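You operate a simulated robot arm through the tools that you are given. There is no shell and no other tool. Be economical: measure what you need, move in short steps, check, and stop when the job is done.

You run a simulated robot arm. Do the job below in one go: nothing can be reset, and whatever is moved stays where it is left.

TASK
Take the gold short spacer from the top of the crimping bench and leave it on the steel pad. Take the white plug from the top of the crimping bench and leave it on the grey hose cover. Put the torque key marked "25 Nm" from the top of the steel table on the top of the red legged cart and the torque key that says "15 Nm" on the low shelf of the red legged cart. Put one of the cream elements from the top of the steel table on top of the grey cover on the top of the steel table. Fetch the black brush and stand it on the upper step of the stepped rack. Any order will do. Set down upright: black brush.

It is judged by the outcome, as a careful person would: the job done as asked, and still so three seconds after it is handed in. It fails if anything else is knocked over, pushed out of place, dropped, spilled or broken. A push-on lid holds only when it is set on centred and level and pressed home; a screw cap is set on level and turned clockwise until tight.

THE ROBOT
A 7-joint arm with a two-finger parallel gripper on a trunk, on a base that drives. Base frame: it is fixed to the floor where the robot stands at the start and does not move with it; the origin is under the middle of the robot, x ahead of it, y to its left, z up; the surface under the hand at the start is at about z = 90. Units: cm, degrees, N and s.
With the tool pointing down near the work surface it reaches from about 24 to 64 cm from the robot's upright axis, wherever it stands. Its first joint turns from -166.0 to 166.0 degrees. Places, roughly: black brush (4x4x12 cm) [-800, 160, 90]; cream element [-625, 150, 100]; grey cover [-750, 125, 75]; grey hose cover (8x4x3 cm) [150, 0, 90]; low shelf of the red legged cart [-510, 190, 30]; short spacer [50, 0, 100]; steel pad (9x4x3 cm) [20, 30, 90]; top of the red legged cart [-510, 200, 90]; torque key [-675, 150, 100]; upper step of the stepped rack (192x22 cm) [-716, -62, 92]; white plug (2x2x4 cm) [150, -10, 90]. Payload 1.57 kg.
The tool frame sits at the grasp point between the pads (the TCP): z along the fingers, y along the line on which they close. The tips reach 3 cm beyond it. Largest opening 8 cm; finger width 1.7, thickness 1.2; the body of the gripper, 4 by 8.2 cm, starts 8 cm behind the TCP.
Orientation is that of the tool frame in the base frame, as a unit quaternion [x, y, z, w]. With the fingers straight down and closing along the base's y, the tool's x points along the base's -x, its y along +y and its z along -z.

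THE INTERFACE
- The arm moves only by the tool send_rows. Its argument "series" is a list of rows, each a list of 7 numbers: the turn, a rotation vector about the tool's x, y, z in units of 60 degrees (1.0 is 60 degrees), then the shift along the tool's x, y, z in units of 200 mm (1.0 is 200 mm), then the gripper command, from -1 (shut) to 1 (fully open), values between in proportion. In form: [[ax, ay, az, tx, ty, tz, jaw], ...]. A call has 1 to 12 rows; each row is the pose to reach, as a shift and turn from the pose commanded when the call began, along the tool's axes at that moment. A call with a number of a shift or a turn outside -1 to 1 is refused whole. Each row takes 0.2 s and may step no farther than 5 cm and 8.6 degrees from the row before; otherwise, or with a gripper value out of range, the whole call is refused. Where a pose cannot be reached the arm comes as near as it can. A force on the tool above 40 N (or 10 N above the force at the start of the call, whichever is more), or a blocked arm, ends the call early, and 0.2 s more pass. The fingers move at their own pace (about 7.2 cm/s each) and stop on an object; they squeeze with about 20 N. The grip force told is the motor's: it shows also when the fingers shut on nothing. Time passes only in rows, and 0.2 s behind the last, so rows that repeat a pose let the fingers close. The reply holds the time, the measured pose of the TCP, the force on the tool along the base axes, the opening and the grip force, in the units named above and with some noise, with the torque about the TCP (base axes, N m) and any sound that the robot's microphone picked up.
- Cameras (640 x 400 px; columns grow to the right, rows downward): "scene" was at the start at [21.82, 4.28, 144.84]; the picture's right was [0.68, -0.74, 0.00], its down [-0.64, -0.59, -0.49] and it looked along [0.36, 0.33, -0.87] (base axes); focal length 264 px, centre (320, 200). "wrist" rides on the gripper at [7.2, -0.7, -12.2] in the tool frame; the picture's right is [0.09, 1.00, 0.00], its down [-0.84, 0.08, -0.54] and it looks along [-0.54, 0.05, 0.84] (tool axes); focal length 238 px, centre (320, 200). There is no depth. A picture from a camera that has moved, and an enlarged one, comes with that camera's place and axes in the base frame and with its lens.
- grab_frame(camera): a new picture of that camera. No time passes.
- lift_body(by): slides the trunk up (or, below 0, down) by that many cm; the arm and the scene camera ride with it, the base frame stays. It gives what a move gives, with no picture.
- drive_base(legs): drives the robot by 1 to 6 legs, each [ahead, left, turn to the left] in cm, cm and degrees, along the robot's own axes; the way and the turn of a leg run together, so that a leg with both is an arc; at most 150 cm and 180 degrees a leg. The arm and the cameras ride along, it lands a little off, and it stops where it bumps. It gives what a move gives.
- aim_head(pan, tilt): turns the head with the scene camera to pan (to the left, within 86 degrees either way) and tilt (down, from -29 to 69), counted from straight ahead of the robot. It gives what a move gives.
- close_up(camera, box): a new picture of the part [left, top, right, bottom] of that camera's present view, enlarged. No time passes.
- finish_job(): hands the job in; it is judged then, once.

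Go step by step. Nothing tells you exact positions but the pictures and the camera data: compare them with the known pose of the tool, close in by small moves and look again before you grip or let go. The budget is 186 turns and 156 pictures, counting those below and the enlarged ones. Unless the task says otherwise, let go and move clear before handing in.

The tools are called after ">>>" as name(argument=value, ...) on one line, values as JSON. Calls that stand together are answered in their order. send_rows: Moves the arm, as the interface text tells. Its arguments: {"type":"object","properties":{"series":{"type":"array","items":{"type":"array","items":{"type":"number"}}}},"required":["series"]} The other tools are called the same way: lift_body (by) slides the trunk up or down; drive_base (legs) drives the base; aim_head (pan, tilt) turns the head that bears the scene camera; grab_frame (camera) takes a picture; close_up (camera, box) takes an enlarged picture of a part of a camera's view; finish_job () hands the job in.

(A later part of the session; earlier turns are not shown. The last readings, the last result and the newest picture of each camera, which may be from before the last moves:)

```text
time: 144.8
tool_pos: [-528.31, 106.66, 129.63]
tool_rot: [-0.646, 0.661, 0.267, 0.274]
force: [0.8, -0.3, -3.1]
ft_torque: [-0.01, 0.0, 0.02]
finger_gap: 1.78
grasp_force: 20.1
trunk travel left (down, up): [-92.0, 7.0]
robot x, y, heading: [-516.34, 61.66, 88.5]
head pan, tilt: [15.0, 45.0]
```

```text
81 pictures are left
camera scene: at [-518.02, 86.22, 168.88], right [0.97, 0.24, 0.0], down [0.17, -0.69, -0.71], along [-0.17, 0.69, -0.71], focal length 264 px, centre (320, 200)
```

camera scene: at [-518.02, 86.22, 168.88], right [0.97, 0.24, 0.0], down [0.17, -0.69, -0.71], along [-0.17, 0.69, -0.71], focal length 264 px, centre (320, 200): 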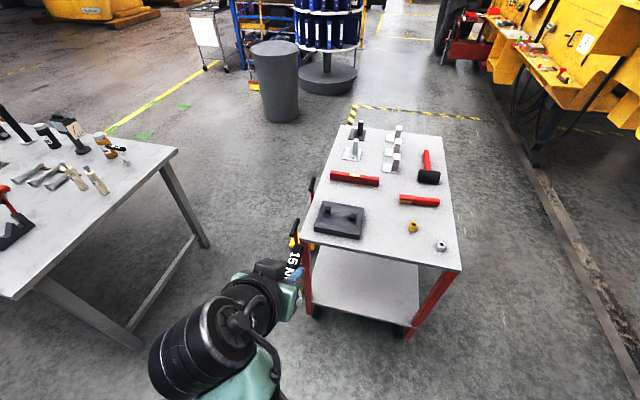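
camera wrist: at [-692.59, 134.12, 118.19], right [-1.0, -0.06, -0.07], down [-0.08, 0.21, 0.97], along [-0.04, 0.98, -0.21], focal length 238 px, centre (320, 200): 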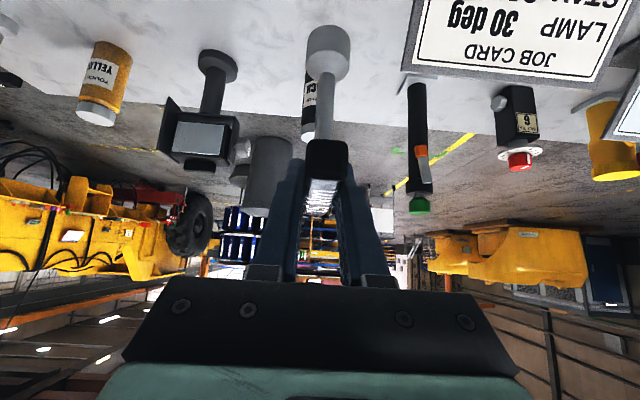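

Cart spans x −541…−483, y 143…231; the low shelf's front edge is at y≈146. Lower the trunk while clear of the cart and extend the arm forward.

>>> lift_body(by=-78)

>>> send_rows(series=[[0, 0, 0, -0.125, 0, 0.125, -1], [0, 0, 0, -0.25, 0, 0.25, -1], [0, 0, 0, -0.375, 0, 0.375, -1], [0, 0, 0, -0.5, 0, 0.5, -1], [0, 0, 0, -0.5, 0, 0.5, -1]])

>>> grab_frame(camera="wrist")

>>> grab_frame(camera="scene")

```text
refused: -78 is not a number from -40 to 40
```

```text
time: 146.0
tool_pos: [-527.97, 120.47, 129.65]
tool_rot: [-0.646, 0.661, 0.266, 0.275]
force: [0.0, 0.0, -3.7]
ft_torque: [-0.01, -0.03, -0.02]
finger_gap: 1.77
grasp_force: 19.6
trunk travel left (down, up): [-92.0, 7.0]
robot x, y, heading: [-516.34, 61.16, 88.7]
head pan, tilt: [15.0, 45.0]
```

```text
80 pictures are left
camera wrist: at [-527.64, 106.76, 133.14], right [-1.0, -0.04, -0.07], down [-0.07, 0.21, 0.97], along [-0.03, 0.98, -0.21], focal length 238 px, centre (320, 200)
```

wrist: 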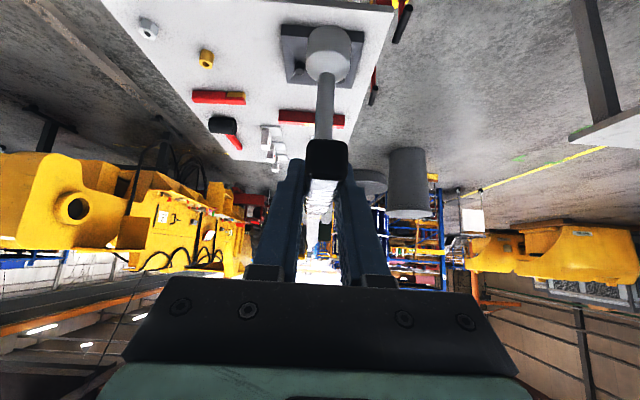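

```text
79 pictures are left
camera scene: at [-517.99, 86.16, 168.89], right [0.97, 0.24, 0.0], down [0.17, -0.69, -0.71], along [-0.17, 0.69, -0.71], focal length 264 px, centre (320, 200)
```

scene: 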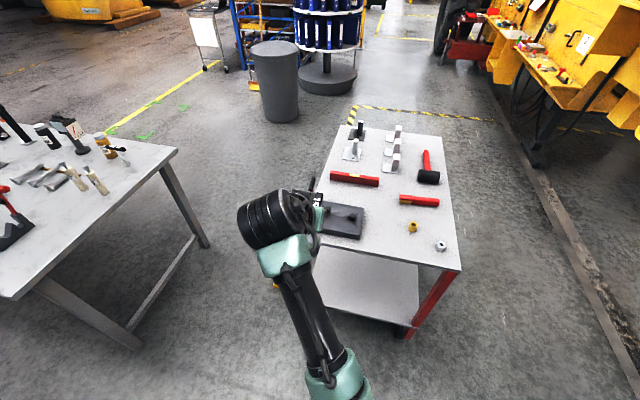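

>>> lift_body(by=-40)

>>> lift_body(by=-36)

>>> grab_frame(camera="wrist")

>>> grab_frame(camera="scene")

```text
time: 149.8
tool_pos: [-527.94, 120.46, 89.65]
tool_rot: [-0.646, 0.661, 0.267, 0.274]
force: [-0.1, 0.5, -3.2]
ft_torque: [-0.02, -0.03, 0.0]
finger_gap: 1.78
grasp_force: 19.4
trunk travel left (down, up): [-52.0, 47.0]
robot x, y, heading: [-516.61, 60.99, 88.5]
head pan, tilt: [15.0, 45.0]
```

```text
time: 153.3
tool_pos: [-527.95, 120.51, 53.64]
tool_rot: [-0.645, 0.661, 0.267, 0.275]
force: [-0.4, 0.1, -3.1]
ft_torque: [-0.05, -0.02, 0.01]
finger_gap: 1.76
grasp_force: 20.0
trunk travel left (down, up): [-16.0, 83.0]
robot x, y, heading: [-516.51, 61.76, 88.5]
head pan, tilt: [15.0, 45.0]
```

```text
78 pictures are left
camera wrist: at [-527.64, 106.77, 57.13], right [-1.0, -0.04, -0.07], down [-0.07, 0.21, 0.97], along [-0.03, 0.98, -0.21], focal length 238 px, centre (320, 200)
```

wrist: 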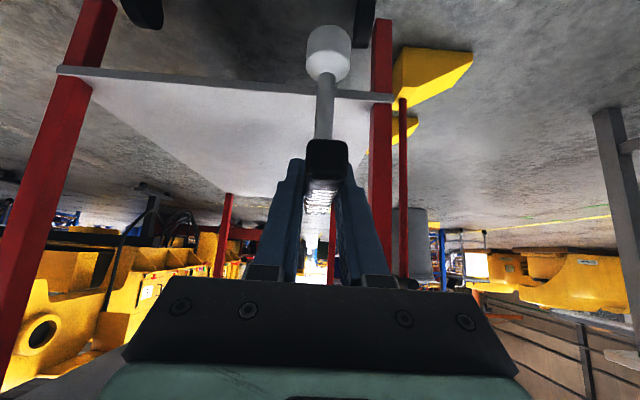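

```text
77 pictures are left
camera scene: at [-518.0, 86.21, 92.88], right [0.97, 0.24, 0.0], down [0.17, -0.69, -0.71], along [-0.17, 0.69, -0.71], focal length 264 px, centre (320, 200)
```

scene: 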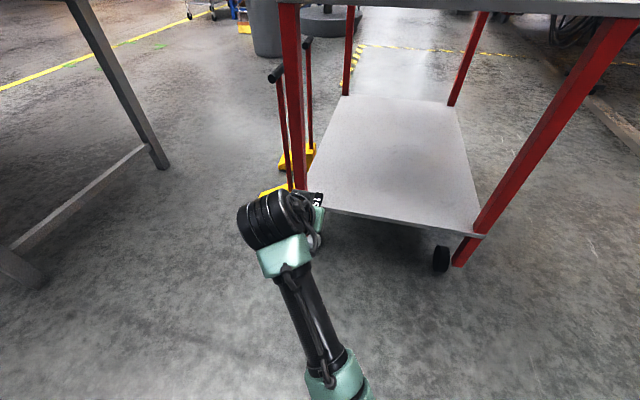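

Shelf z≈28.5, front edge y≈145.5. Strafe right, then move in carefully.

>>> drive_base(legs=[[0, -18, 0], [22, 0, 0]])

>>> grab_frame(camera="wrist")

>>> grab_frame(camera="scene")

```text
time: 156.1
tool_pos: [-509.35, 141.63, 53.65]
tool_rot: [-0.645, 0.661, 0.267, 0.274]
force: [0.4, -0.1, -3.5]
ft_torque: [0.0, -0.01, 0.03]
finger_gap: 1.79
grasp_force: 20.8
trunk travel left (down, up): [-16.0, 83.0]
robot x, y, heading: [-498.22, 82.78, 88.8]
head pan, tilt: [15.0, 45.0]
```

```text
76 pictures are left
camera wrist: at [-509.11, 127.95, 57.13], right [-1.0, -0.04, -0.07], down [-0.07, 0.21, 0.97], along [-0.03, 0.98, -0.21], focal length 238 px, centre (320, 200)
```

wrist: 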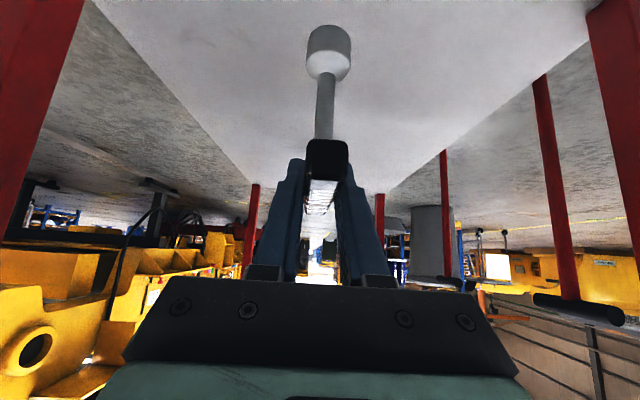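

```text
75 pictures are left
camera scene: at [-499.51, 107.37, 92.88], right [0.97, 0.24, 0.0], down [0.17, -0.69, -0.71], along [-0.17, 0.69, -0.71], focal length 264 px, centre (320, 200)
```

scene: 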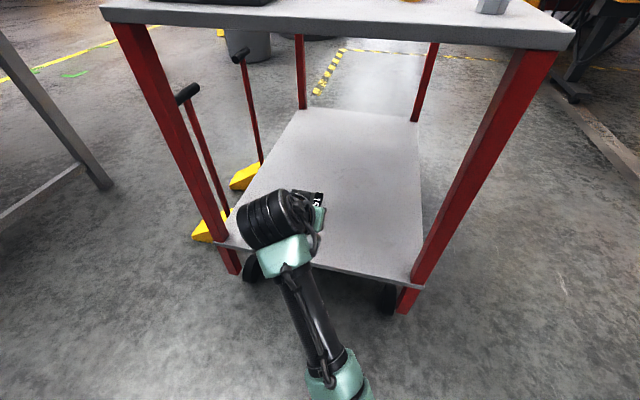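

>>> drive_base(legs=[[15, 0, 0]])

>>> lift_body(by=-12)

>>> grab_frame(camera="wrist")

>>> grab_frame(camera="scene")

```text
time: 157.4
tool_pos: [-509.03, 156.19, 53.65]
tool_rot: [-0.646, 0.661, 0.267, 0.274]
force: [0.4, -1.1, -3.9]
ft_torque: [-0.03, 0.02, -0.01]
finger_gap: 1.78
grasp_force: 19.9
trunk travel left (down, up): [-16.0, 83.0]
robot x, y, heading: [-497.44, 96.94, 88.3]
head pan, tilt: [15.0, 45.0]
```

```text
time: 158.9
tool_pos: [-509.03, 156.21, 41.57]
tool_rot: [-0.645, 0.661, 0.266, 0.275]
force: [-0.6, 0.2, -3.7]
ft_torque: [-0.04, 0.02, 0.04]
finger_gap: 1.78
grasp_force: 20.2
trunk travel left (down, up): [-4.0, 95.0]
robot x, y, heading: [-497.81, 96.9, 88.7]
head pan, tilt: [15.0, 45.0]
```

```text
74 pictures are left
camera wrist: at [-508.76, 142.45, 45.12], right [-1.0, -0.04, -0.07], down [-0.07, 0.21, 0.97], along [-0.03, 0.98, -0.21], focal length 238 px, centre (320, 200)
```

wrist: 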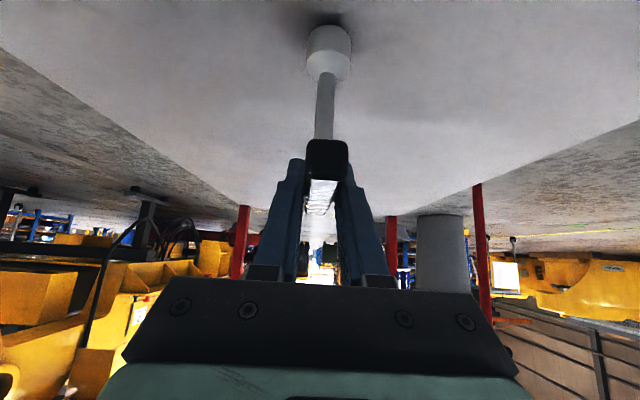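

```text
73 pictures are left
camera scene: at [-499.16, 121.87, 80.88], right [0.97, 0.24, 0.0], down [0.17, -0.69, -0.71], along [-0.17, 0.69, -0.71], focal length 264 px, centre (320, 200)
```

scene: 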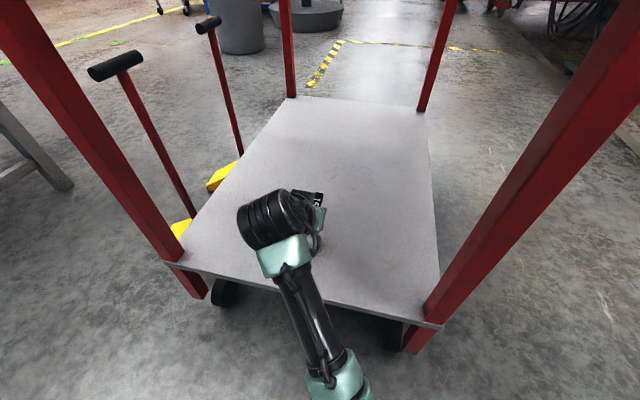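

About 2–3 cm above the shelf. Creep down with the arm.

>>> send_rows(series=[[0, 0, 0, 0.02, 0, 0.02, -1], [0, 0, 0, 0.04, 0, 0.04, -1], [0, 0, 0, 0.055, 0, 0.055, -1], [0, 0, 0, 0.065, 0, 0.065, -1], [0, 0, 0, 0.065, 0, 0.065, -1]])

>>> close_up(camera="wrist", box=[260, 0, 400, 160])

```text
time: 160.1
tool_pos: [-509.03, 156.09, 40.48]
tool_rot: [-0.644, 0.658, 0.273, 0.278]
force: [1.2, -1.3, 29.1]
ft_torque: [-0.01, -0.06, -0.01]
finger_gap: 1.8
grasp_force: 20.1
trunk travel left (down, up): [-4.0, 95.0]
robot x, y, heading: [-497.69, 97.05, 88.4]
head pan, tilt: [15.0, 45.0]
```

```text
2.50 times, centred on (330, 80) of wrist
camera zoom: at [-508.68, 142.47, 43.82], right [-1.0, -0.04, -0.07], down [-0.07, 0.19, 0.98], along [-0.03, 0.98, -0.2], focal length 596 px, centre (295, 500)
```

zoom: 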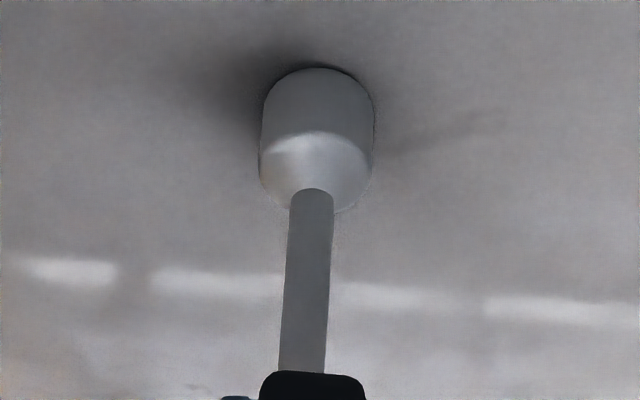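

In contact with the shelf. Ease off and release slowly.

>>> send_rows(series=[[0, 0, 0, -0.018, 0, -0.018, -1], [0, 0, 0, -0.02, 0, -0.02, -1]])

```text
time: 160.7
tool_pos: [-509.03, 156.07, 40.34]
tool_rot: [-0.645, 0.661, 0.268, 0.274]
force: [0.2, 6.5, 12.4]
ft_torque: [0.58, 0.06, -0.03]
finger_gap: 1.79
grasp_force: 20.2
trunk travel left (down, up): [-4.0, 95.0]
robot x, y, heading: [-497.81, 96.86, 88.5]
head pan, tilt: [15.0, 45.0]
```

>>> send_rows(series=[[0, 0, 0, -0.006, 0, -0.006, -1], [0, 0, 0, -0.006, 0, -0.006, -0.52], [0, 0, 0, -0.006, 0, -0.006, -0.45], [0, 0, 0, -0.006, 0, -0.006, -0.35]])

>>> grab_frame(camera="wrist")

```text
time: 161.7
tool_pos: [-508.99, 156.12, 40.57]
tool_rot: [-0.645, 0.661, 0.266, 0.274]
force: [1.1, 0.3, -0.4]
ft_torque: [0.02, 0.01, -0.04]
finger_gap: 2.6
grasp_force: 0.0
trunk travel left (down, up): [-4.0, 95.0]
robot x, y, heading: [-497.7, 97.0, 88.6]
head pan, tilt: [15.0, 45.0]
```

```text
71 pictures are left
camera wrist: at [-508.76, 142.37, 44.06], right [-1.0, -0.04, -0.07], down [-0.07, 0.21, 0.97], along [-0.03, 0.98, -0.21], focal length 238 px, centre (320, 200)
```

wrist: 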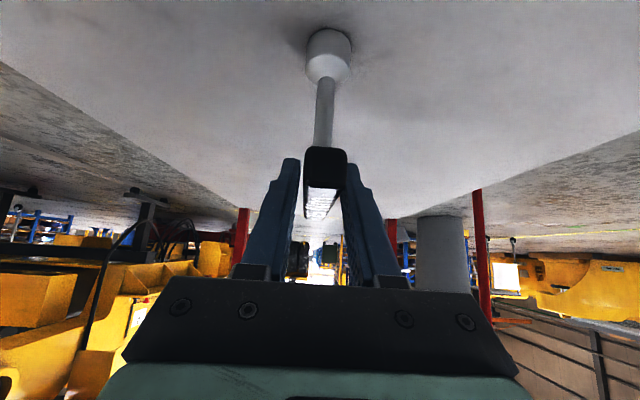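

It stands free. Open and retract along the fingers, then back out.

>>> send_rows(series=[[0, 0, 0, 0, 0, 0, 0], [0, 0, 0, 0, 0, 0, 0], [0, 0, 0, 0, 0, -0.15, 0], [0, 0, 0, 0, 0, -0.35, 0], [0, 0, 0, 0, 0, -0.55, 0]])

>>> drive_base(legs=[[-36, 0, 0]])

>>> lift_body(by=40)

>>> lift_body(by=40)

>>> grab_frame(camera="scene")

```text
time: 162.9
tool_pos: [-509.38, 148.22, 48.29]
tool_rot: [-0.645, 0.661, 0.267, 0.275]
force: [-0.4, -0.9, 0.5]
ft_torque: [0.05, -0.04, -0.02]
finger_gap: 4.01
grasp_force: 0.0
trunk travel left (down, up): [-4.0, 95.0]
robot x, y, heading: [-497.53, 96.97, 88.7]
head pan, tilt: [15.0, 45.0]
```

```text
time: 165.2
tool_pos: [-510.0, 112.15, 48.2]
tool_rot: [-0.644, 0.662, 0.266, 0.275]
force: [0.1, -0.4, 0.8]
ft_torque: [0.0, 0.0, -0.01]
finger_gap: 4.01
grasp_force: 0.2
trunk travel left (down, up): [-4.0, 95.0]
robot x, y, heading: [-498.48, 60.99, 88.3]
head pan, tilt: [15.0, 45.0]
```

```text
time: 169.1
tool_pos: [-510.03, 112.14, 88.22]
tool_rot: [-0.644, 0.663, 0.266, 0.275]
force: [0.4, 0.5, -0.5]
ft_torque: [-0.03, -0.02, 0.0]
finger_gap: 3.99
grasp_force: 0.1
trunk travel left (down, up): [-44.0, 55.0]
robot x, y, heading: [-498.66, 61.16, 88.3]
head pan, tilt: [15.0, 45.0]
```

```text
time: 172.9
tool_pos: [-509.95, 112.14, 128.27]
tool_rot: [-0.644, 0.663, 0.266, 0.275]
force: [0.8, 0.4, 0.1]
ft_torque: [-0.01, 0.0, -0.02]
finger_gap: 4.0
grasp_force: 0.2
trunk travel left (down, up): [-84.0, 15.0]
robot x, y, heading: [-498.46, 61.24, 88.2]
head pan, tilt: [15.0, 45.0]
```

```text
70 pictures are left
camera scene: at [-500.0, 85.74, 160.88], right [0.97, 0.23, 0.0], down [0.16, -0.69, -0.71], along [-0.16, 0.69, -0.71], focal length 264 px, centre (320, 200)
```

scene: 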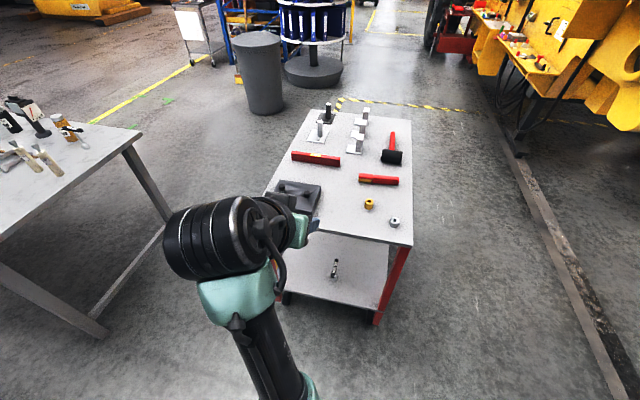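

The 15 Nm key stands on the low shelf. Untilt the hand and drive back to the table for the 25 Nm key.

>>> send_rows(series=[[0, 0.125, 0, 0, 0, 0, 0], [0, 0.25, 0, 0, 0, 0, 0], [0, 0.375, 0, 0, 0, 0, 0], [0, 0.5, 0, 0, 0, 0, 0], [0, 0.625, 0, 0, 0, 0, 0], [0, 0.75, 0, 0, 0, 0, 0.5], [0, 0.75, 0, 0, 0, 0, 0.5]])

>>> drive_base(legs=[[0, 90, 0], [0, 90, 1.8], [55, 0, 0], [0, 0, -90]])

>>> aim_head(pan=40, tilt=55)

>>> grab_frame(camera="scene")

>>> grab_frame(camera="wrist")

```text
time: 174.5
tool_pos: [-509.87, 112.47, 128.66]
tool_rot: [-0.654, 0.676, 0.237, 0.246]
force: [0.0, 0.1, 0.5]
ft_torque: [-0.04, 0.01, -0.02]
finger_gap: 5.99
grasp_force: 0.0
out of reach, approached as far as the arm can: row 1, 2, 3, 4, 5, 6, 7
trunk travel left (down, up): [-84.0, 15.0]
robot x, y, heading: [-498.58, 61.3, 88.3]
head pan, tilt: [15.0, 45.0]
```

```text
time: 190.2
tool_pos: [-626.9, 136.83, 128.75]
tool_rot: [0.007, 0.94, -0.003, 0.341]
force: [-0.3, 0.3, 0.3]
ft_torque: [0.0, 0.02, 0.01]
finger_gap: 5.99
grasp_force: 0.1
trunk travel left (down, up): [-84.0, 15.0]
robot x, y, heading: [-678.08, 124.82, -0.7]
head pan, tilt: [15.0, 45.0]
```

```text
time: 191.1
tool_pos: [-626.9, 136.87, 128.69]
tool_rot: [0.007, 0.94, -0.003, 0.341]
force: [0.0, 0.4, 0.0]
ft_torque: [0.01, -0.03, -0.02]
finger_gap: 6.02
grasp_force: 0.0
trunk travel left (down, up): [-84.0, 15.0]
robot x, y, heading: [-678.12, 124.59, -0.6]
head pan, tilt: [40.0, 55.0]
```

```text
69 pictures are left
camera scene: at [-655.62, 128.77, 159.54], right [0.63, -0.77, 0.0], down [-0.63, -0.52, -0.57], along [0.44, 0.36, -0.82], focal length 264 px, centre (320, 200)
```

scene: 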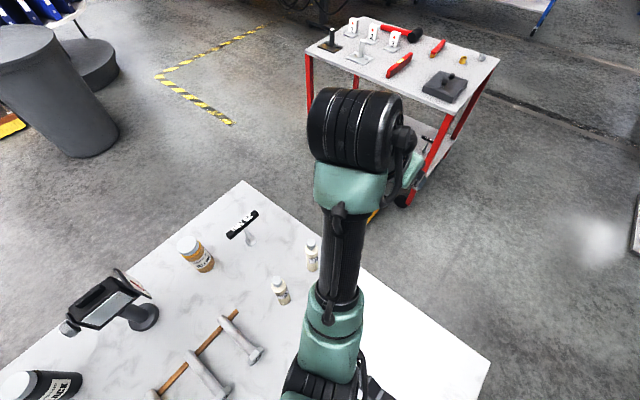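

```text
68 pictures are left
camera wrist: at [-640.34, 136.38, 133.42], right [-0.06, 1.0, -0.06], down [0.3, 0.07, 0.95], along [0.95, 0.04, -0.3], focal length 238 px, centre (320, 200)
```

wrist: 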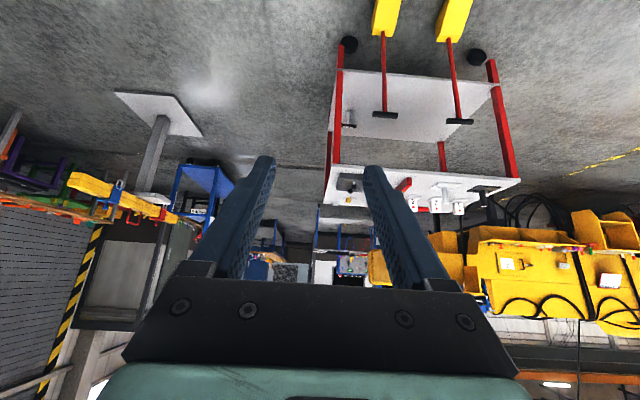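

The hand kept a 40° tilt toward +x, which suits this bar too (it lies along x at ≈(−641.1, 167.6, 96)). Shift over in stages.

>>> send_rows(series=[[0, 0, 0, 0.1, 0.2, -0.05, 0], [0, 0, 0, 0.2, 0.4, -0.1, 0], [0, 0, 0, 0.3, 0.6, -0.15, 0], [0, 0, 0, 0.4, 0.8, -0.2, 0], [0, 0, 0, 0.45, 1.0, -0.25, 0]])

```text
time: 192.3
tool_pos: [-636.91, 157.13, 126.66]
tool_rot: [0.007, 0.94, -0.004, 0.341]
force: [-0.1, -0.4, 0.6]
ft_torque: [-0.02, 0.04, -0.03]
finger_gap: 4.0
grasp_force: 0.1
trunk travel left (down, up): [-84.0, 15.0]
robot x, y, heading: [-678.35, 124.39, -0.7]
head pan, tilt: [40.0, 55.0]
```

>>> send_rows(series=[[0, 0, 0, 0.15, 0.12, 0.05, 0], [0, 0, 0, 0.3, 0.24, 0.1, 0], [0, 0, 0, 0.5, 0.34, 0.15, 0], [0, 0, 0, 0.68, 0.44, 0.22, 0], [0, 0, 0, 0.85, 0.52, 0.3, 0], [0, 0, 0, 0.95, 0.52, 0.38, 0], [0, 0, 0, 0.95, 0.52, 0.38, 0]])

>>> grab_frame(camera="wrist")

>>> grab_frame(camera="scene")

```text
time: 193.9
tool_pos: [-646.58, 167.55, 108.54]
tool_rot: [0.006, 0.94, -0.002, 0.341]
force: [-0.2, -0.2, -0.1]
ft_torque: [0.01, 0.03, 0.01]
finger_gap: 3.99
grasp_force: 0.0
trunk travel left (down, up): [-84.0, 15.0]
robot x, y, heading: [-678.2, 124.19, -0.5]
head pan, tilt: [40.0, 55.0]
```

```text
67 pictures are left
camera wrist: at [-660.0, 167.14, 113.24], right [-0.06, 1.0, -0.06], down [0.3, 0.07, 0.95], along [0.95, 0.04, -0.3], focal length 238 px, centre (320, 200)
```

wrist: 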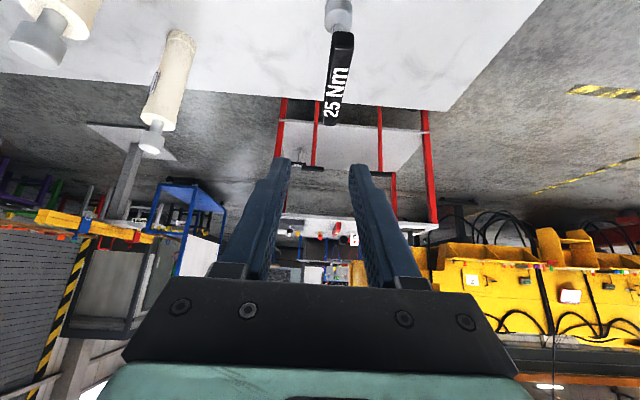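

```text
66 pictures are left
camera scene: at [-655.63, 128.78, 159.54], right [0.63, -0.77, 0.0], down [-0.63, -0.52, -0.57], along [0.44, 0.36, -0.82], focal length 264 px, centre (320, 200)
```

scene: 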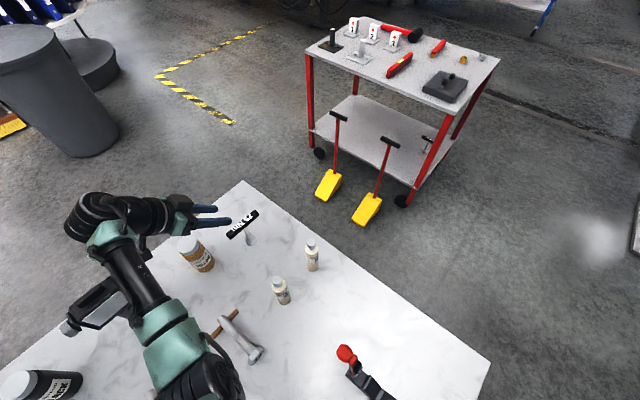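

Bar from x≈−646.5 to −637 at y≈168.3. Approach.

>>> send_rows(series=[[0, 0, 0, 0.217, 0.037, 0, 0], [0, 0, 0, 0.217, 0.037, 0.2, 0], [0, 0, 0, 0.217, 0.037, 0.38, 0], [0, 0, 0, 0.217, 0.037, 0.48, 0], [0, 0, 0, 0.217, 0.037, 0.48, 0]])

>>> close_up(camera="wrist", box=[220, 0, 440, 240])

```text
time: 195.1
tool_pos: [-643.49, 168.01, 98.72]
tool_rot: [0.007, 0.94, -0.003, 0.34]
force: [-0.8, 0.0, 0.0]
ft_torque: [-0.03, 0.02, -0.04]
finger_gap: 3.99
grasp_force: 0.1
trunk travel left (down, up): [-84.0, 15.0]
robot x, y, heading: [-678.19, 124.62, -0.4]
head pan, tilt: [40.0, 55.0]
```

```text
1.67 times, centred on (330, 120) of wrist
camera zoom: at [-656.97, 167.58, 103.36], right [-0.06, 1.0, -0.06], down [0.3, 0.07, 0.95], along [0.95, 0.04, -0.3], focal length 397 px, centre (303, 333)
```

zoom: 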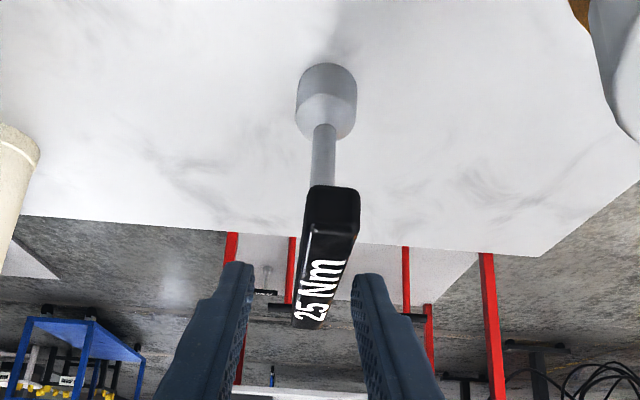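

>>> send_rows(series=[[0, 0, 0, 0.033, 0.038, 0, 0], [0, 0, 0, 0.033, 0.038, 0.148, 0], [0, 0, 0, 0.033, 0.038, 0.148, -1], [0, 0, 0, 0.033, 0.038, 0.148, -1], [0, 0, 0, 0.033, 0.038, 0.148, -1], [0, 0, 0, 0.033, 0.038, 0.148, -1]])

>>> close_up(camera="wrist", box=[220, 0, 440, 240])

```text
time: 196.5
tool_pos: [-641.96, 168.79, 95.88]
tool_rot: [0.006, 0.94, -0.004, 0.34]
force: [0.7, -0.3, 0.6]
ft_torque: [-0.03, -0.01, -0.06]
finger_gap: 1.81
grasp_force: 20.0
trunk travel left (down, up): [-84.0, 15.0]
robot x, y, heading: [-678.28, 124.41, -0.8]
head pan, tilt: [40.0, 55.0]
```

```text
1.67 times, centred on (330, 120) of wrist
camera zoom: at [-655.42, 168.39, 100.61], right [-0.06, 1.0, -0.06], down [0.3, 0.07, 0.95], along [0.95, 0.04, -0.3], focal length 397 px, centre (303, 333)
```

zoom: 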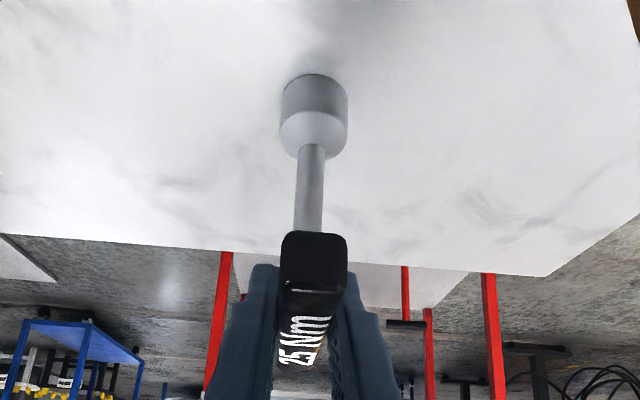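

Gripped. Lift, raise the trunk, and carry it out over the free floor in front of the cart.

>>> send_rows(series=[[0, 0, 0, -0.03, 0, -0.036, -1], [0, 0, 0, -0.18, 0, -0.215, -1], [0, 0, 0, -0.33, 0, -0.395, -1], [0, 0, 0, -0.48, 0, -0.575, -1]])

>>> lift_body(by=14)

>>> drive_base(legs=[[0, -62, 0], [130, 0, 0], [0, 0, 90], [0, -80, 0]])

>>> aim_head(pan=30, tilt=50)

>>> grab_frame(camera="scene")

```text
time: 197.5
tool_pos: [-641.62, 168.5, 111.08]
tool_rot: [0.007, 0.941, -0.004, 0.339]
force: [0.3, 0.2, -3.2]
ft_torque: [-0.01, 0.03, 0.01]
finger_gap: 1.79
grasp_force: 19.9
trunk travel left (down, up): [-84.0, 15.0]
robot x, y, heading: [-678.15, 124.69, -0.6]
head pan, tilt: [40.0, 55.0]
```

```text
time: 199.2
tool_pos: [-641.57, 168.61, 124.99]
tool_rot: [0.005, 0.94, -0.002, 0.341]
force: [-1.0, -0.6, -3.5]
ft_torque: [0.0, 0.06, 0.0]
finger_gap: 1.78
grasp_force: 20.0
trunk travel left (down, up): [-98.0, 1.0]
robot x, y, heading: [-677.98, 124.61, -0.5]
head pan, tilt: [40.0, 55.0]
```

```text
time: 216.5
tool_pos: [-514.56, 91.76, 125.05]
tool_rot: [-0.656, 0.674, 0.236, 0.244]
force: [-0.4, 0.1, -3.7]
ft_torque: [-0.03, -0.02, -0.01]
finger_gap: 1.77
grasp_force: 20.0
trunk travel left (down, up): [-98.0, 1.0]
robot x, y, heading: [-471.36, 55.19, 88.6]
head pan, tilt: [40.0, 55.0]
```

```text
time: 217.2
tool_pos: [-514.58, 91.75, 124.97]
tool_rot: [-0.655, 0.674, 0.238, 0.245]
force: [-0.4, 0.2, -4.3]
ft_torque: [-0.04, 0.01, -0.04]
finger_gap: 1.78
grasp_force: 19.3
trunk travel left (down, up): [-98.0, 1.0]
robot x, y, heading: [-471.44, 54.79, 88.6]
head pan, tilt: [30.0, 50.0]
```

```text
63 pictures are left
camera scene: at [-474.41, 78.21, 174.19], right [0.88, 0.48, 0.0], down [0.37, -0.67, -0.64], along [-0.31, 0.56, -0.77], focal length 264 px, centre (320, 200)
```

scene: 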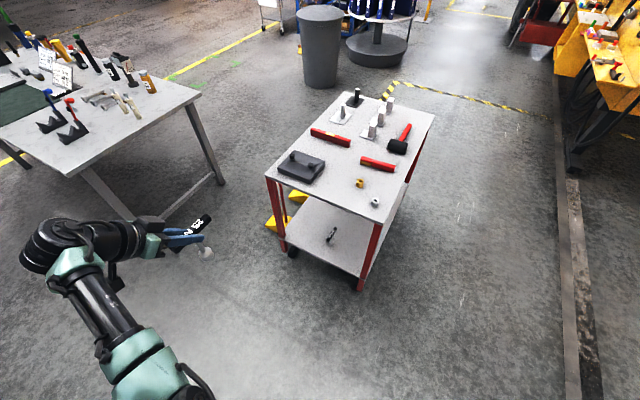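

Free spot between the black box and the small gold/silver parts at ≈(−507, 151). Drive in above it.

>>> drive_base(legs=[[40, -6, 0], [19, 0, 0]])

>>> lift_body(by=-18)

>>> grab_frame(camera="wrist")

>>> grab_frame(camera="scene")

```text
time: 220.8
tool_pos: [-506.69, 148.69, 125.11]
tool_rot: [-0.655, 0.675, 0.236, 0.244]
force: [-0.1, -0.9, -3.0]
ft_torque: [-0.03, -0.05, 0.0]
finger_gap: 1.78
grasp_force: 20.3
trunk travel left (down, up): [-98.0, 1.0]
robot x, y, heading: [-463.61, 111.55, 88.5]
head pan, tilt: [30.0, 50.0]
```

```text
time: 222.8
tool_pos: [-506.77, 148.7, 107.04]
tool_rot: [-0.655, 0.675, 0.237, 0.244]
force: [0.1, 0.7, -3.2]
ft_torque: [-0.04, 0.02, 0.0]
finger_gap: 1.78
grasp_force: 20.3
trunk travel left (down, up): [-80.0, 19.0]
robot x, y, heading: [-463.27, 111.31, 88.2]
head pan, tilt: [30.0, 50.0]
```

```text
62 pictures are left
camera wrist: at [-506.54, 135.39, 111.79], right [-1.0, -0.04, -0.06], down [-0.07, 0.3, 0.95], along [-0.02, 0.95, -0.3], focal length 238 px, centre (320, 200)
```

wrist: 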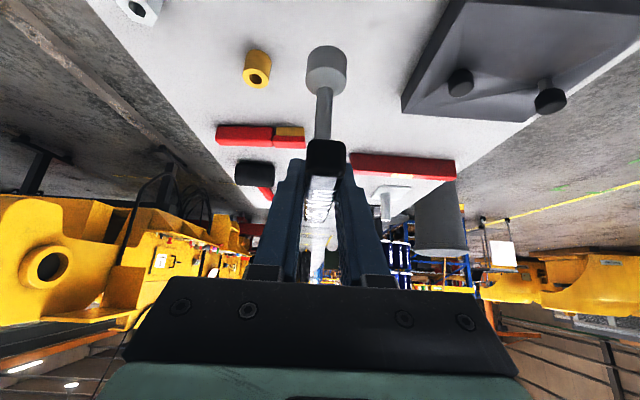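

```text
61 pictures are left
camera scene: at [-466.57, 135.04, 156.19], right [0.88, 0.47, 0.0], down [0.36, -0.67, -0.64], along [-0.3, 0.57, -0.77], focal length 264 px, centre (320, 200)
```

scene: 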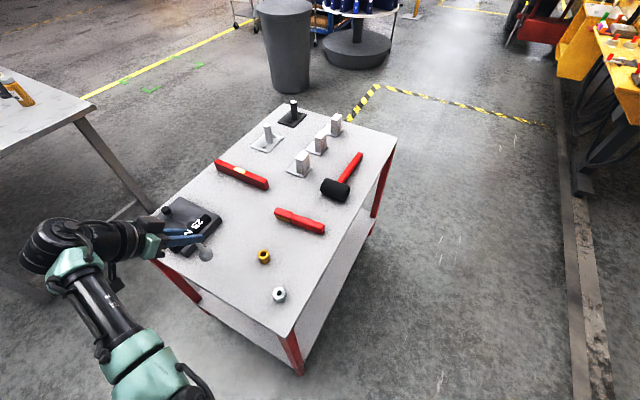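

Slightly deeper is safer: move 5 cm more in, then lower.

>>> drive_base(legs=[[5, 0, 0]])

>>> lift_body(by=-6)

>>> grab_frame(camera="wrist")

>>> close_up(camera="scene", box=[140, 180, 320, 320])

```text
time: 223.7
tool_pos: [-506.6, 153.49, 107.01]
tool_rot: [-0.654, 0.675, 0.236, 0.245]
force: [0.0, 1.1, -3.8]
ft_torque: [-0.04, 0.03, 0.01]
finger_gap: 1.77
grasp_force: 20.0
trunk travel left (down, up): [-80.0, 19.0]
robot x, y, heading: [-463.29, 116.28, 88.2]
head pan, tilt: [30.0, 50.0]
```

```text
time: 224.7
tool_pos: [-506.49, 153.61, 101.06]
tool_rot: [-0.654, 0.675, 0.236, 0.246]
force: [-0.7, 0.7, -3.1]
ft_torque: [-0.03, 0.01, 0.02]
finger_gap: 1.79
grasp_force: 19.8
trunk travel left (down, up): [-74.0, 25.0]
robot x, y, heading: [-463.15, 116.24, 88.6]
head pan, tilt: [30.0, 50.0]
```

```text
60 pictures are left
camera wrist: at [-506.41, 140.24, 105.78], right [-1.0, -0.04, -0.06], down [-0.07, 0.3, 0.95], along [-0.02, 0.95, -0.3], focal length 238 px, centre (320, 200)
```

wrist: 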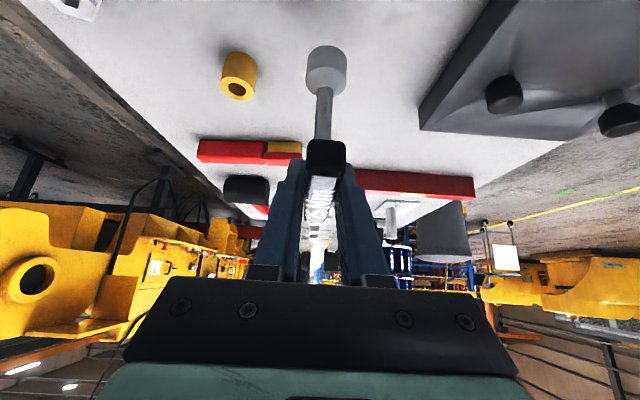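

```text
2.86 times, centred on (230, 250) of scene
camera zoom: at [-466.43, 139.96, 150.18], right [0.88, 0.47, 0.0], down [0.36, -0.67, -0.64], along [-0.3, 0.57, -0.77], focal length 753 px, centre (577, 57)
```

zoom: 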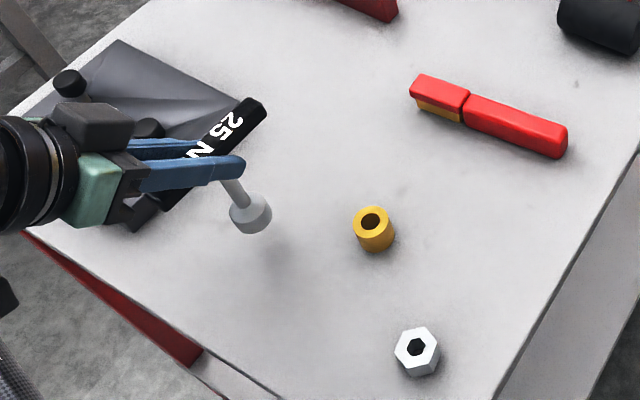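

Creep down to contact.

>>> send_rows(series=[[0, 0, 0, 0.032, 0, 0.038, -1], [0, 0, 0, 0.064, 0, 0.077, -1], [0, 0, 0, 0.08, 0, 0.096, -1], [0, 0, 0, 0.08, 0, 0.096, -1]])

>>> close_up(camera="wrist", box=[260, 20, 400, 140])

```text
time: 225.7
tool_pos: [-506.45, 153.49, 98.53]
tool_rot: [-0.655, 0.675, 0.237, 0.245]
force: [-0.4, -0.6, -3.7]
ft_torque: [-0.03, 0.01, -0.01]
finger_gap: 1.8
grasp_force: 20.2
trunk travel left (down, up): [-74.0, 25.0]
robot x, y, heading: [-463.27, 116.08, 88.3]
head pan, tilt: [30.0, 50.0]
```

```text
3.33 times, centred on (330, 80) of wrist
camera zoom: at [-506.27, 140.21, 103.26], right [-1.0, -0.04, -0.06], down [-0.07, 0.3, 0.95], along [-0.02, 0.95, -0.3], focal length 794 px, centre (287, 600)
```

zoom: 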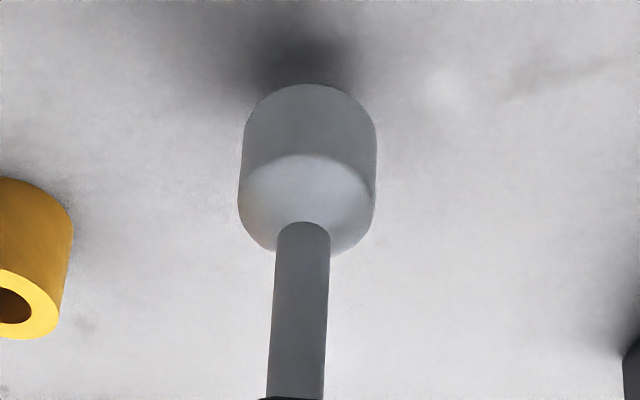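

>>> send_rows(series=[[0, 0, 0, 0.012, 0, 0.015, -1], [0, 0, 0, 0.022, 0, 0.027, -1], [0, 0, 0, 0.032, 0, 0.038, -1], [0, 0, 0, 0.032, 0, 0.038, -1]])

```text
time: 226.7
tool_pos: [-506.46, 153.49, 97.62]
tool_rot: [-0.655, 0.675, 0.236, 0.244]
force: [0.0, 0.2, -3.8]
ft_torque: [-0.05, 0.01, 0.01]
finger_gap: 1.79
grasp_force: 20.1
trunk travel left (down, up): [-74.0, 25.0]
robot x, y, heading: [-463.47, 116.43, 88.4]
head pan, tilt: [30.0, 50.0]
```

>>> send_rows(series=[[0, 0, 0, 0.01, 0, 0.012, -1], [0, 0, 0, 0.018, 0, 0.022, -1], [0, 0, 0, 0.026, 0, 0.031, -1], [0, 0, 0, 0.026, 0, 0.031, -1]])

>>> close_up(camera="wrist", box=[260, 20, 400, 140])

```text
time: 227.7
tool_pos: [-506.58, 153.59, 96.91]
tool_rot: [-0.654, 0.675, 0.238, 0.245]
force: [0.1, -1.2, 3.7]
ft_torque: [-0.09, 0.08, 0.02]
finger_gap: 1.73
grasp_force: 19.6
trunk travel left (down, up): [-74.0, 25.0]
robot x, y, heading: [-463.06, 116.36, 88.4]
head pan, tilt: [30.0, 50.0]
```

```text
3.33 times, centred on (330, 80) of wrist
camera zoom: at [-506.35, 140.23, 101.58], right [-1.0, -0.04, -0.06], down [-0.07, 0.3, 0.95], along [-0.02, 0.95, -0.3], focal length 794 px, centre (287, 600)
```

zoom: 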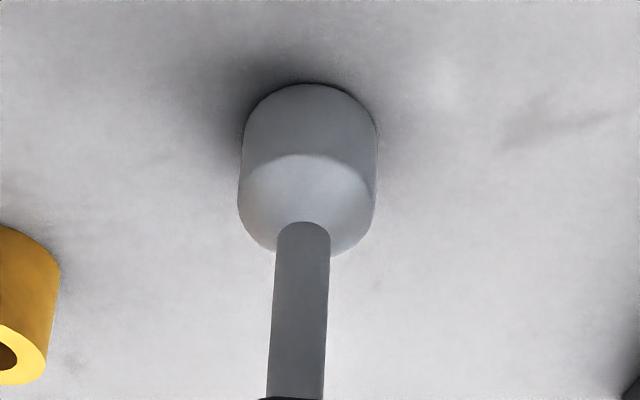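

Light contact (force reversed by ~7 N). Release and retract along the fingers.

>>> send_rows(series=[[0, 0, 0, 0, 0, 0, -0.52], [0, 0, 0, 0, 0, 0, -0.45], [0, 0, 0, 0, 0, 0, -0.3], [0, 0, 0, 0, 0, 0, 0], [0, 0, 0, 0, 0, 0, 0], [0, 0, 0, 0, 0, -0.15, 0], [0, 0, 0, 0, 0, -0.35, 0], [0, 0, 0, 0, 0, -0.55, 0]])

>>> drive_base(legs=[[-45, 0, 0]])

>>> lift_body(by=20)

>>> grab_frame(camera="scene")

```text
time: 229.5
tool_pos: [-506.72, 146.6, 105.28]
tool_rot: [-0.654, 0.675, 0.236, 0.246]
force: [0.5, 0.2, 1.0]
ft_torque: [0.0, 0.04, 0.0]
finger_gap: 4.0
grasp_force: 0.1
trunk travel left (down, up): [-74.0, 25.0]
robot x, y, heading: [-463.34, 116.32, 88.4]
head pan, tilt: [30.0, 50.0]
```

```text
time: 232.2
tool_pos: [-508.12, 101.42, 105.03]
tool_rot: [-0.658, 0.672, 0.237, 0.243]
force: [-0.2, -0.2, -1.1]
ft_torque: [-0.01, 0.04, 0.01]
finger_gap: 3.97
grasp_force: 0.0
trunk travel left (down, up): [-74.0, 25.0]
robot x, y, heading: [-464.26, 71.88, 88.7]
head pan, tilt: [30.0, 50.0]
```

```text
time: 234.4
tool_pos: [-508.18, 101.5, 125.31]
tool_rot: [-0.658, 0.672, 0.238, 0.244]
force: [-0.5, 0.9, 0.5]
ft_torque: [0.03, 0.05, 0.01]
finger_gap: 4.0
grasp_force: 0.1
trunk travel left (down, up): [-94.0, 5.0]
robot x, y, heading: [-464.24, 71.65, 88.9]
head pan, tilt: [30.0, 50.0]
```

```text
56 pictures are left
camera scene: at [-467.74, 95.18, 170.19], right [0.88, 0.48, 0.0], down [0.37, -0.67, -0.64], along [-0.31, 0.56, -0.77], focal length 264 px, centre (320, 200)
```

scene: 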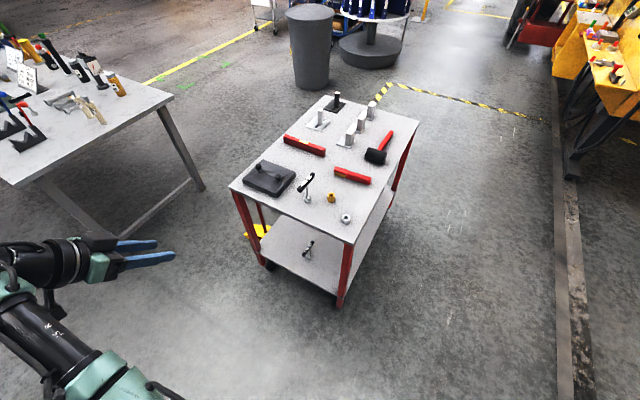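

Both keys are placed. Straighten the hand while pulling it in.

>>> send_rows(series=[[0, 0.112, 0, 0.08, 0, 0, 0], [0, 0.223, 0, 0.16, 0, 0, 0], [0, 0.335, 0, 0.24, 0, 0, 0], [0, 0.446, 0, 0.3, 0, 0, 0], [0, 0.558, 0, 0.3, 0, 0, 0.5], [0, 0.667, 0, 0.3, 0, 0, 0.5], [0, 0.667, 0, 0.3, 0, 0, 0.5]])

>>> drive_base(legs=[[-10, 90, 0], [0, 90, 1], [60, 15, 0]])

>>> aim_head(pan=-10, tilt=55)

>>> grab_frame(camera="scene")

>>> grab_frame(camera="wrist")

```text
time: 236.0
tool_pos: [-508.26, 96.98, 121.28]
tool_rot: [-0.7, 0.714, -0.002, 0.0]
force: [0.9, 0.1, 0.4]
ft_torque: [-0.01, -0.04, 0.01]
finger_gap: 6.0
grasp_force: 0.0
trunk travel left (down, up): [-94.0, 5.0]
robot x, y, heading: [-464.72, 71.54, 88.8]
head pan, tilt: [30.0, 50.0]
```

```text
time: 248.2
tool_pos: [-703.47, 151.18, 121.28]
tool_rot: [-0.701, 0.713, -0.002, -0.001]
force: [-0.4, 0.1, 0.4]
ft_torque: [0.0, 0.01, -0.01]
finger_gap: 5.99
grasp_force: 0.1
trunk travel left (down, up): [-94.0, 5.0]
robot x, y, heading: [-659.68, 126.41, 88.9]
head pan, tilt: [30.0, 50.0]
```

```text
time: 249.3
tool_pos: [-703.44, 151.18, 121.24]
tool_rot: [-0.701, 0.714, -0.002, -0.001]
force: [0.7, 0.1, -1.0]
ft_torque: [0.0, 0.02, 0.01]
finger_gap: 5.98
grasp_force: 0.1
trunk travel left (down, up): [-94.0, 5.0]
robot x, y, heading: [-659.37, 125.83, 89.1]
head pan, tilt: [-10.0, 55.0]
```

```text
55 pictures are left
camera scene: at [-657.82, 149.94, 169.54], right [0.98, -0.19, 0.0], down [-0.15, -0.8, -0.57], along [0.11, 0.56, -0.82], focal length 264 px, centre (320, 200)
```

scene: 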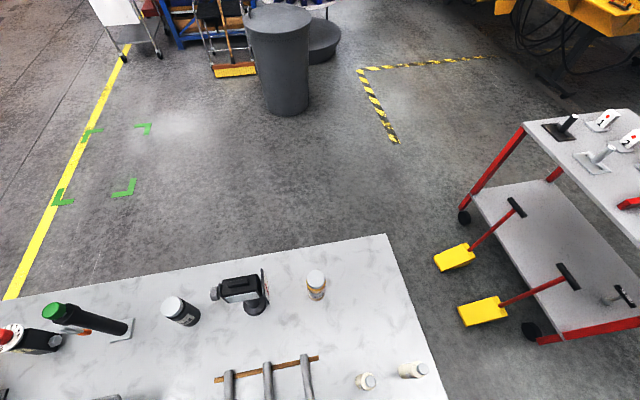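

```text
54 pictures are left
camera wrist: at [-703.01, 144.09, 133.44], right [-1.0, -0.07, 0.0], down [-0.06, 0.84, 0.54], along [-0.04, 0.54, -0.84], focal length 238 px, centre (320, 200)
```

wrist: 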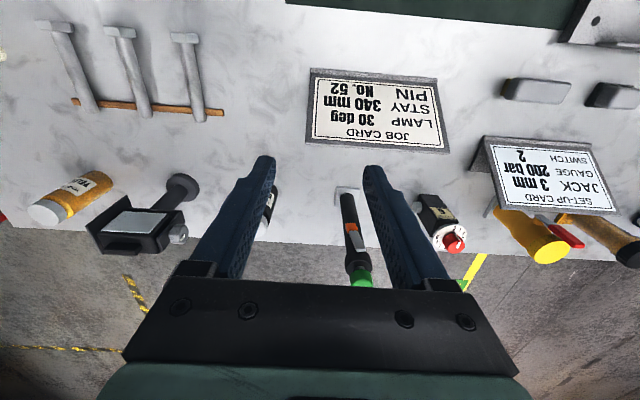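

Back off a little and swing the robot so the hand comes over the nearer cream bottle.

>>> drive_base(legs=[[-18, 8, 0], [0, 0, -89]])

>>> aim_head(pan=50, tilt=60)

>>> grab_frame(camera="scene")

>>> grab_frame(camera="wrist")

```text
time: 254.7
tool_pos: [-643.62, 152.97, 121.35]
tool_rot: [-0.001, 1.0, -0.001, -0.002]
force: [-0.2, 0.6, 0.7]
ft_torque: [0.03, 0.0, -0.03]
finger_gap: 5.99
grasp_force: 0.0
trunk travel left (down, up): [-94.0, 5.0]
robot x, y, heading: [-667.73, 108.53, 0.1]
head pan, tilt: [-10.0, 55.0]
```

```text
time: 256.0
tool_pos: [-643.65, 153.03, 121.19]
tool_rot: [-0.002, 1.0, 0.0, -0.002]
force: [-0.7, -0.3, -0.4]
ft_torque: [-0.01, 0.0, 0.03]
finger_gap: 6.01
grasp_force: 0.1
trunk travel left (down, up): [-94.0, 5.0]
robot x, y, heading: [-667.79, 108.44, 0.2]
head pan, tilt: [50.0, 60.0]
```

```text
53 pictures are left
camera scene: at [-646.65, 113.43, 168.94], right [0.77, -0.64, 0.0], down [-0.55, -0.66, -0.5], along [0.32, 0.38, -0.87], focal length 264 px, centre (320, 200)
```

scene: 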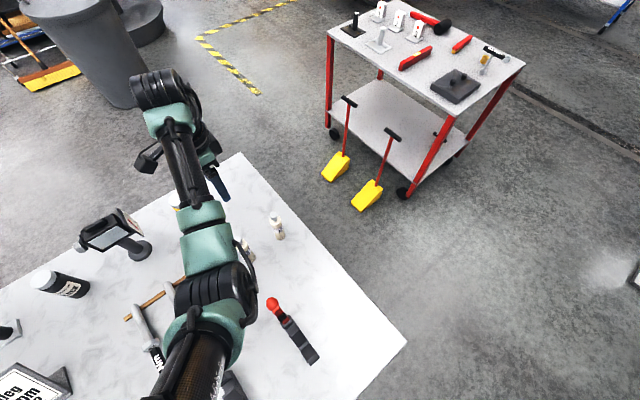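

```text
52 pictures are left
camera wrist: at [-650.8, 152.27, 133.44], right [-0.09, 1.0, 0.0], down [0.84, 0.08, 0.54], along [0.54, 0.05, -0.84], focal length 238 px, centre (320, 200)
```

wrist: 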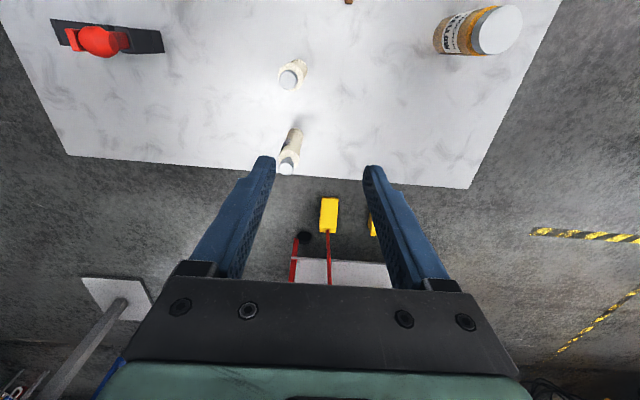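

>>> close_up(camera="wrist", box=[240, 40, 360, 190])

```text
2.67 times, centred on (300, 115) of wrist
camera zoom: at [-650.8, 152.27, 133.44], right [-0.09, 1.0, 0.0], down [0.84, 0.08, 0.54], along [0.54, 0.05, -0.84], focal length 636 px, centre (373, 427)
```

zoom: 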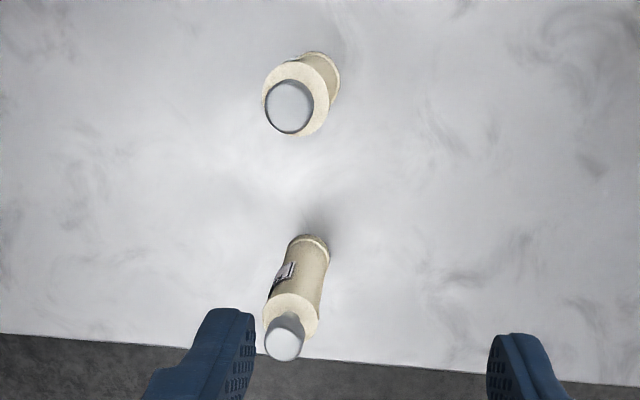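

Bottle ≈(−647.5, 149), top ≈ z 104, ~3.6 cm wide. Centre over it and come partway down.

>>> send_rows(series=[[0, 0, 0, 0.1, -0.1, 0, 1], [0, 0, 0, 0.193, -0.2, 0, 1], [0, 0, 0, 0.193, -0.2, 0.2, 1], [0, 0, 0, 0.193, -0.2, 0.4, 1], [0, 0, 0, 0.193, -0.2, 0.4, 1]])

>>> grab_frame(camera="wrist")

>>> close_up(camera="scene", box=[140, 130, 320, 300])

```text
time: 257.2
tool_pos: [-647.33, 148.65, 113.42]
tool_rot: [-0.001, 1.0, -0.001, -0.002]
force: [0.0, 0.1, -0.3]
ft_torque: [-0.02, -0.02, 0.0]
finger_gap: 8.0
grasp_force: 0.0
trunk travel left (down, up): [-94.0, 5.0]
robot x, y, heading: [-667.94, 108.62, 0.3]
head pan, tilt: [50.0, 60.0]
```

```text
50 pictures are left
camera wrist: at [-654.53, 148.0, 125.65], right [-0.09, 1.0, 0.0], down [0.84, 0.08, 0.54], along [0.54, 0.05, -0.84], focal length 238 px, centre (320, 200)
```

wrist: 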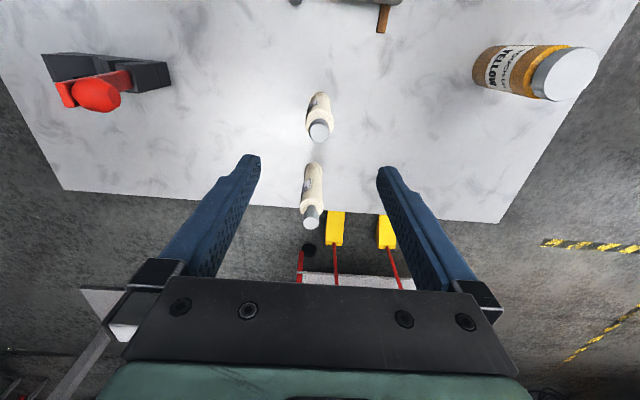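

```text
2.35 times, centred on (230, 215) of scene
camera zoom: at [-646.66, 113.43, 168.94], right [0.77, -0.64, 0.0], down [-0.55, -0.67, -0.5], along [0.32, 0.38, -0.87], focal length 620 px, centre (532, 165)
```

zoom: 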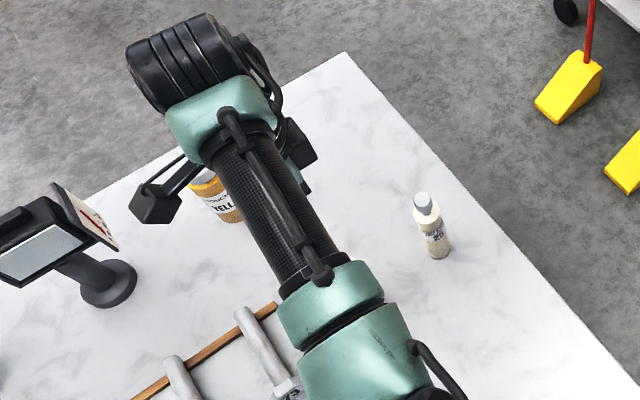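

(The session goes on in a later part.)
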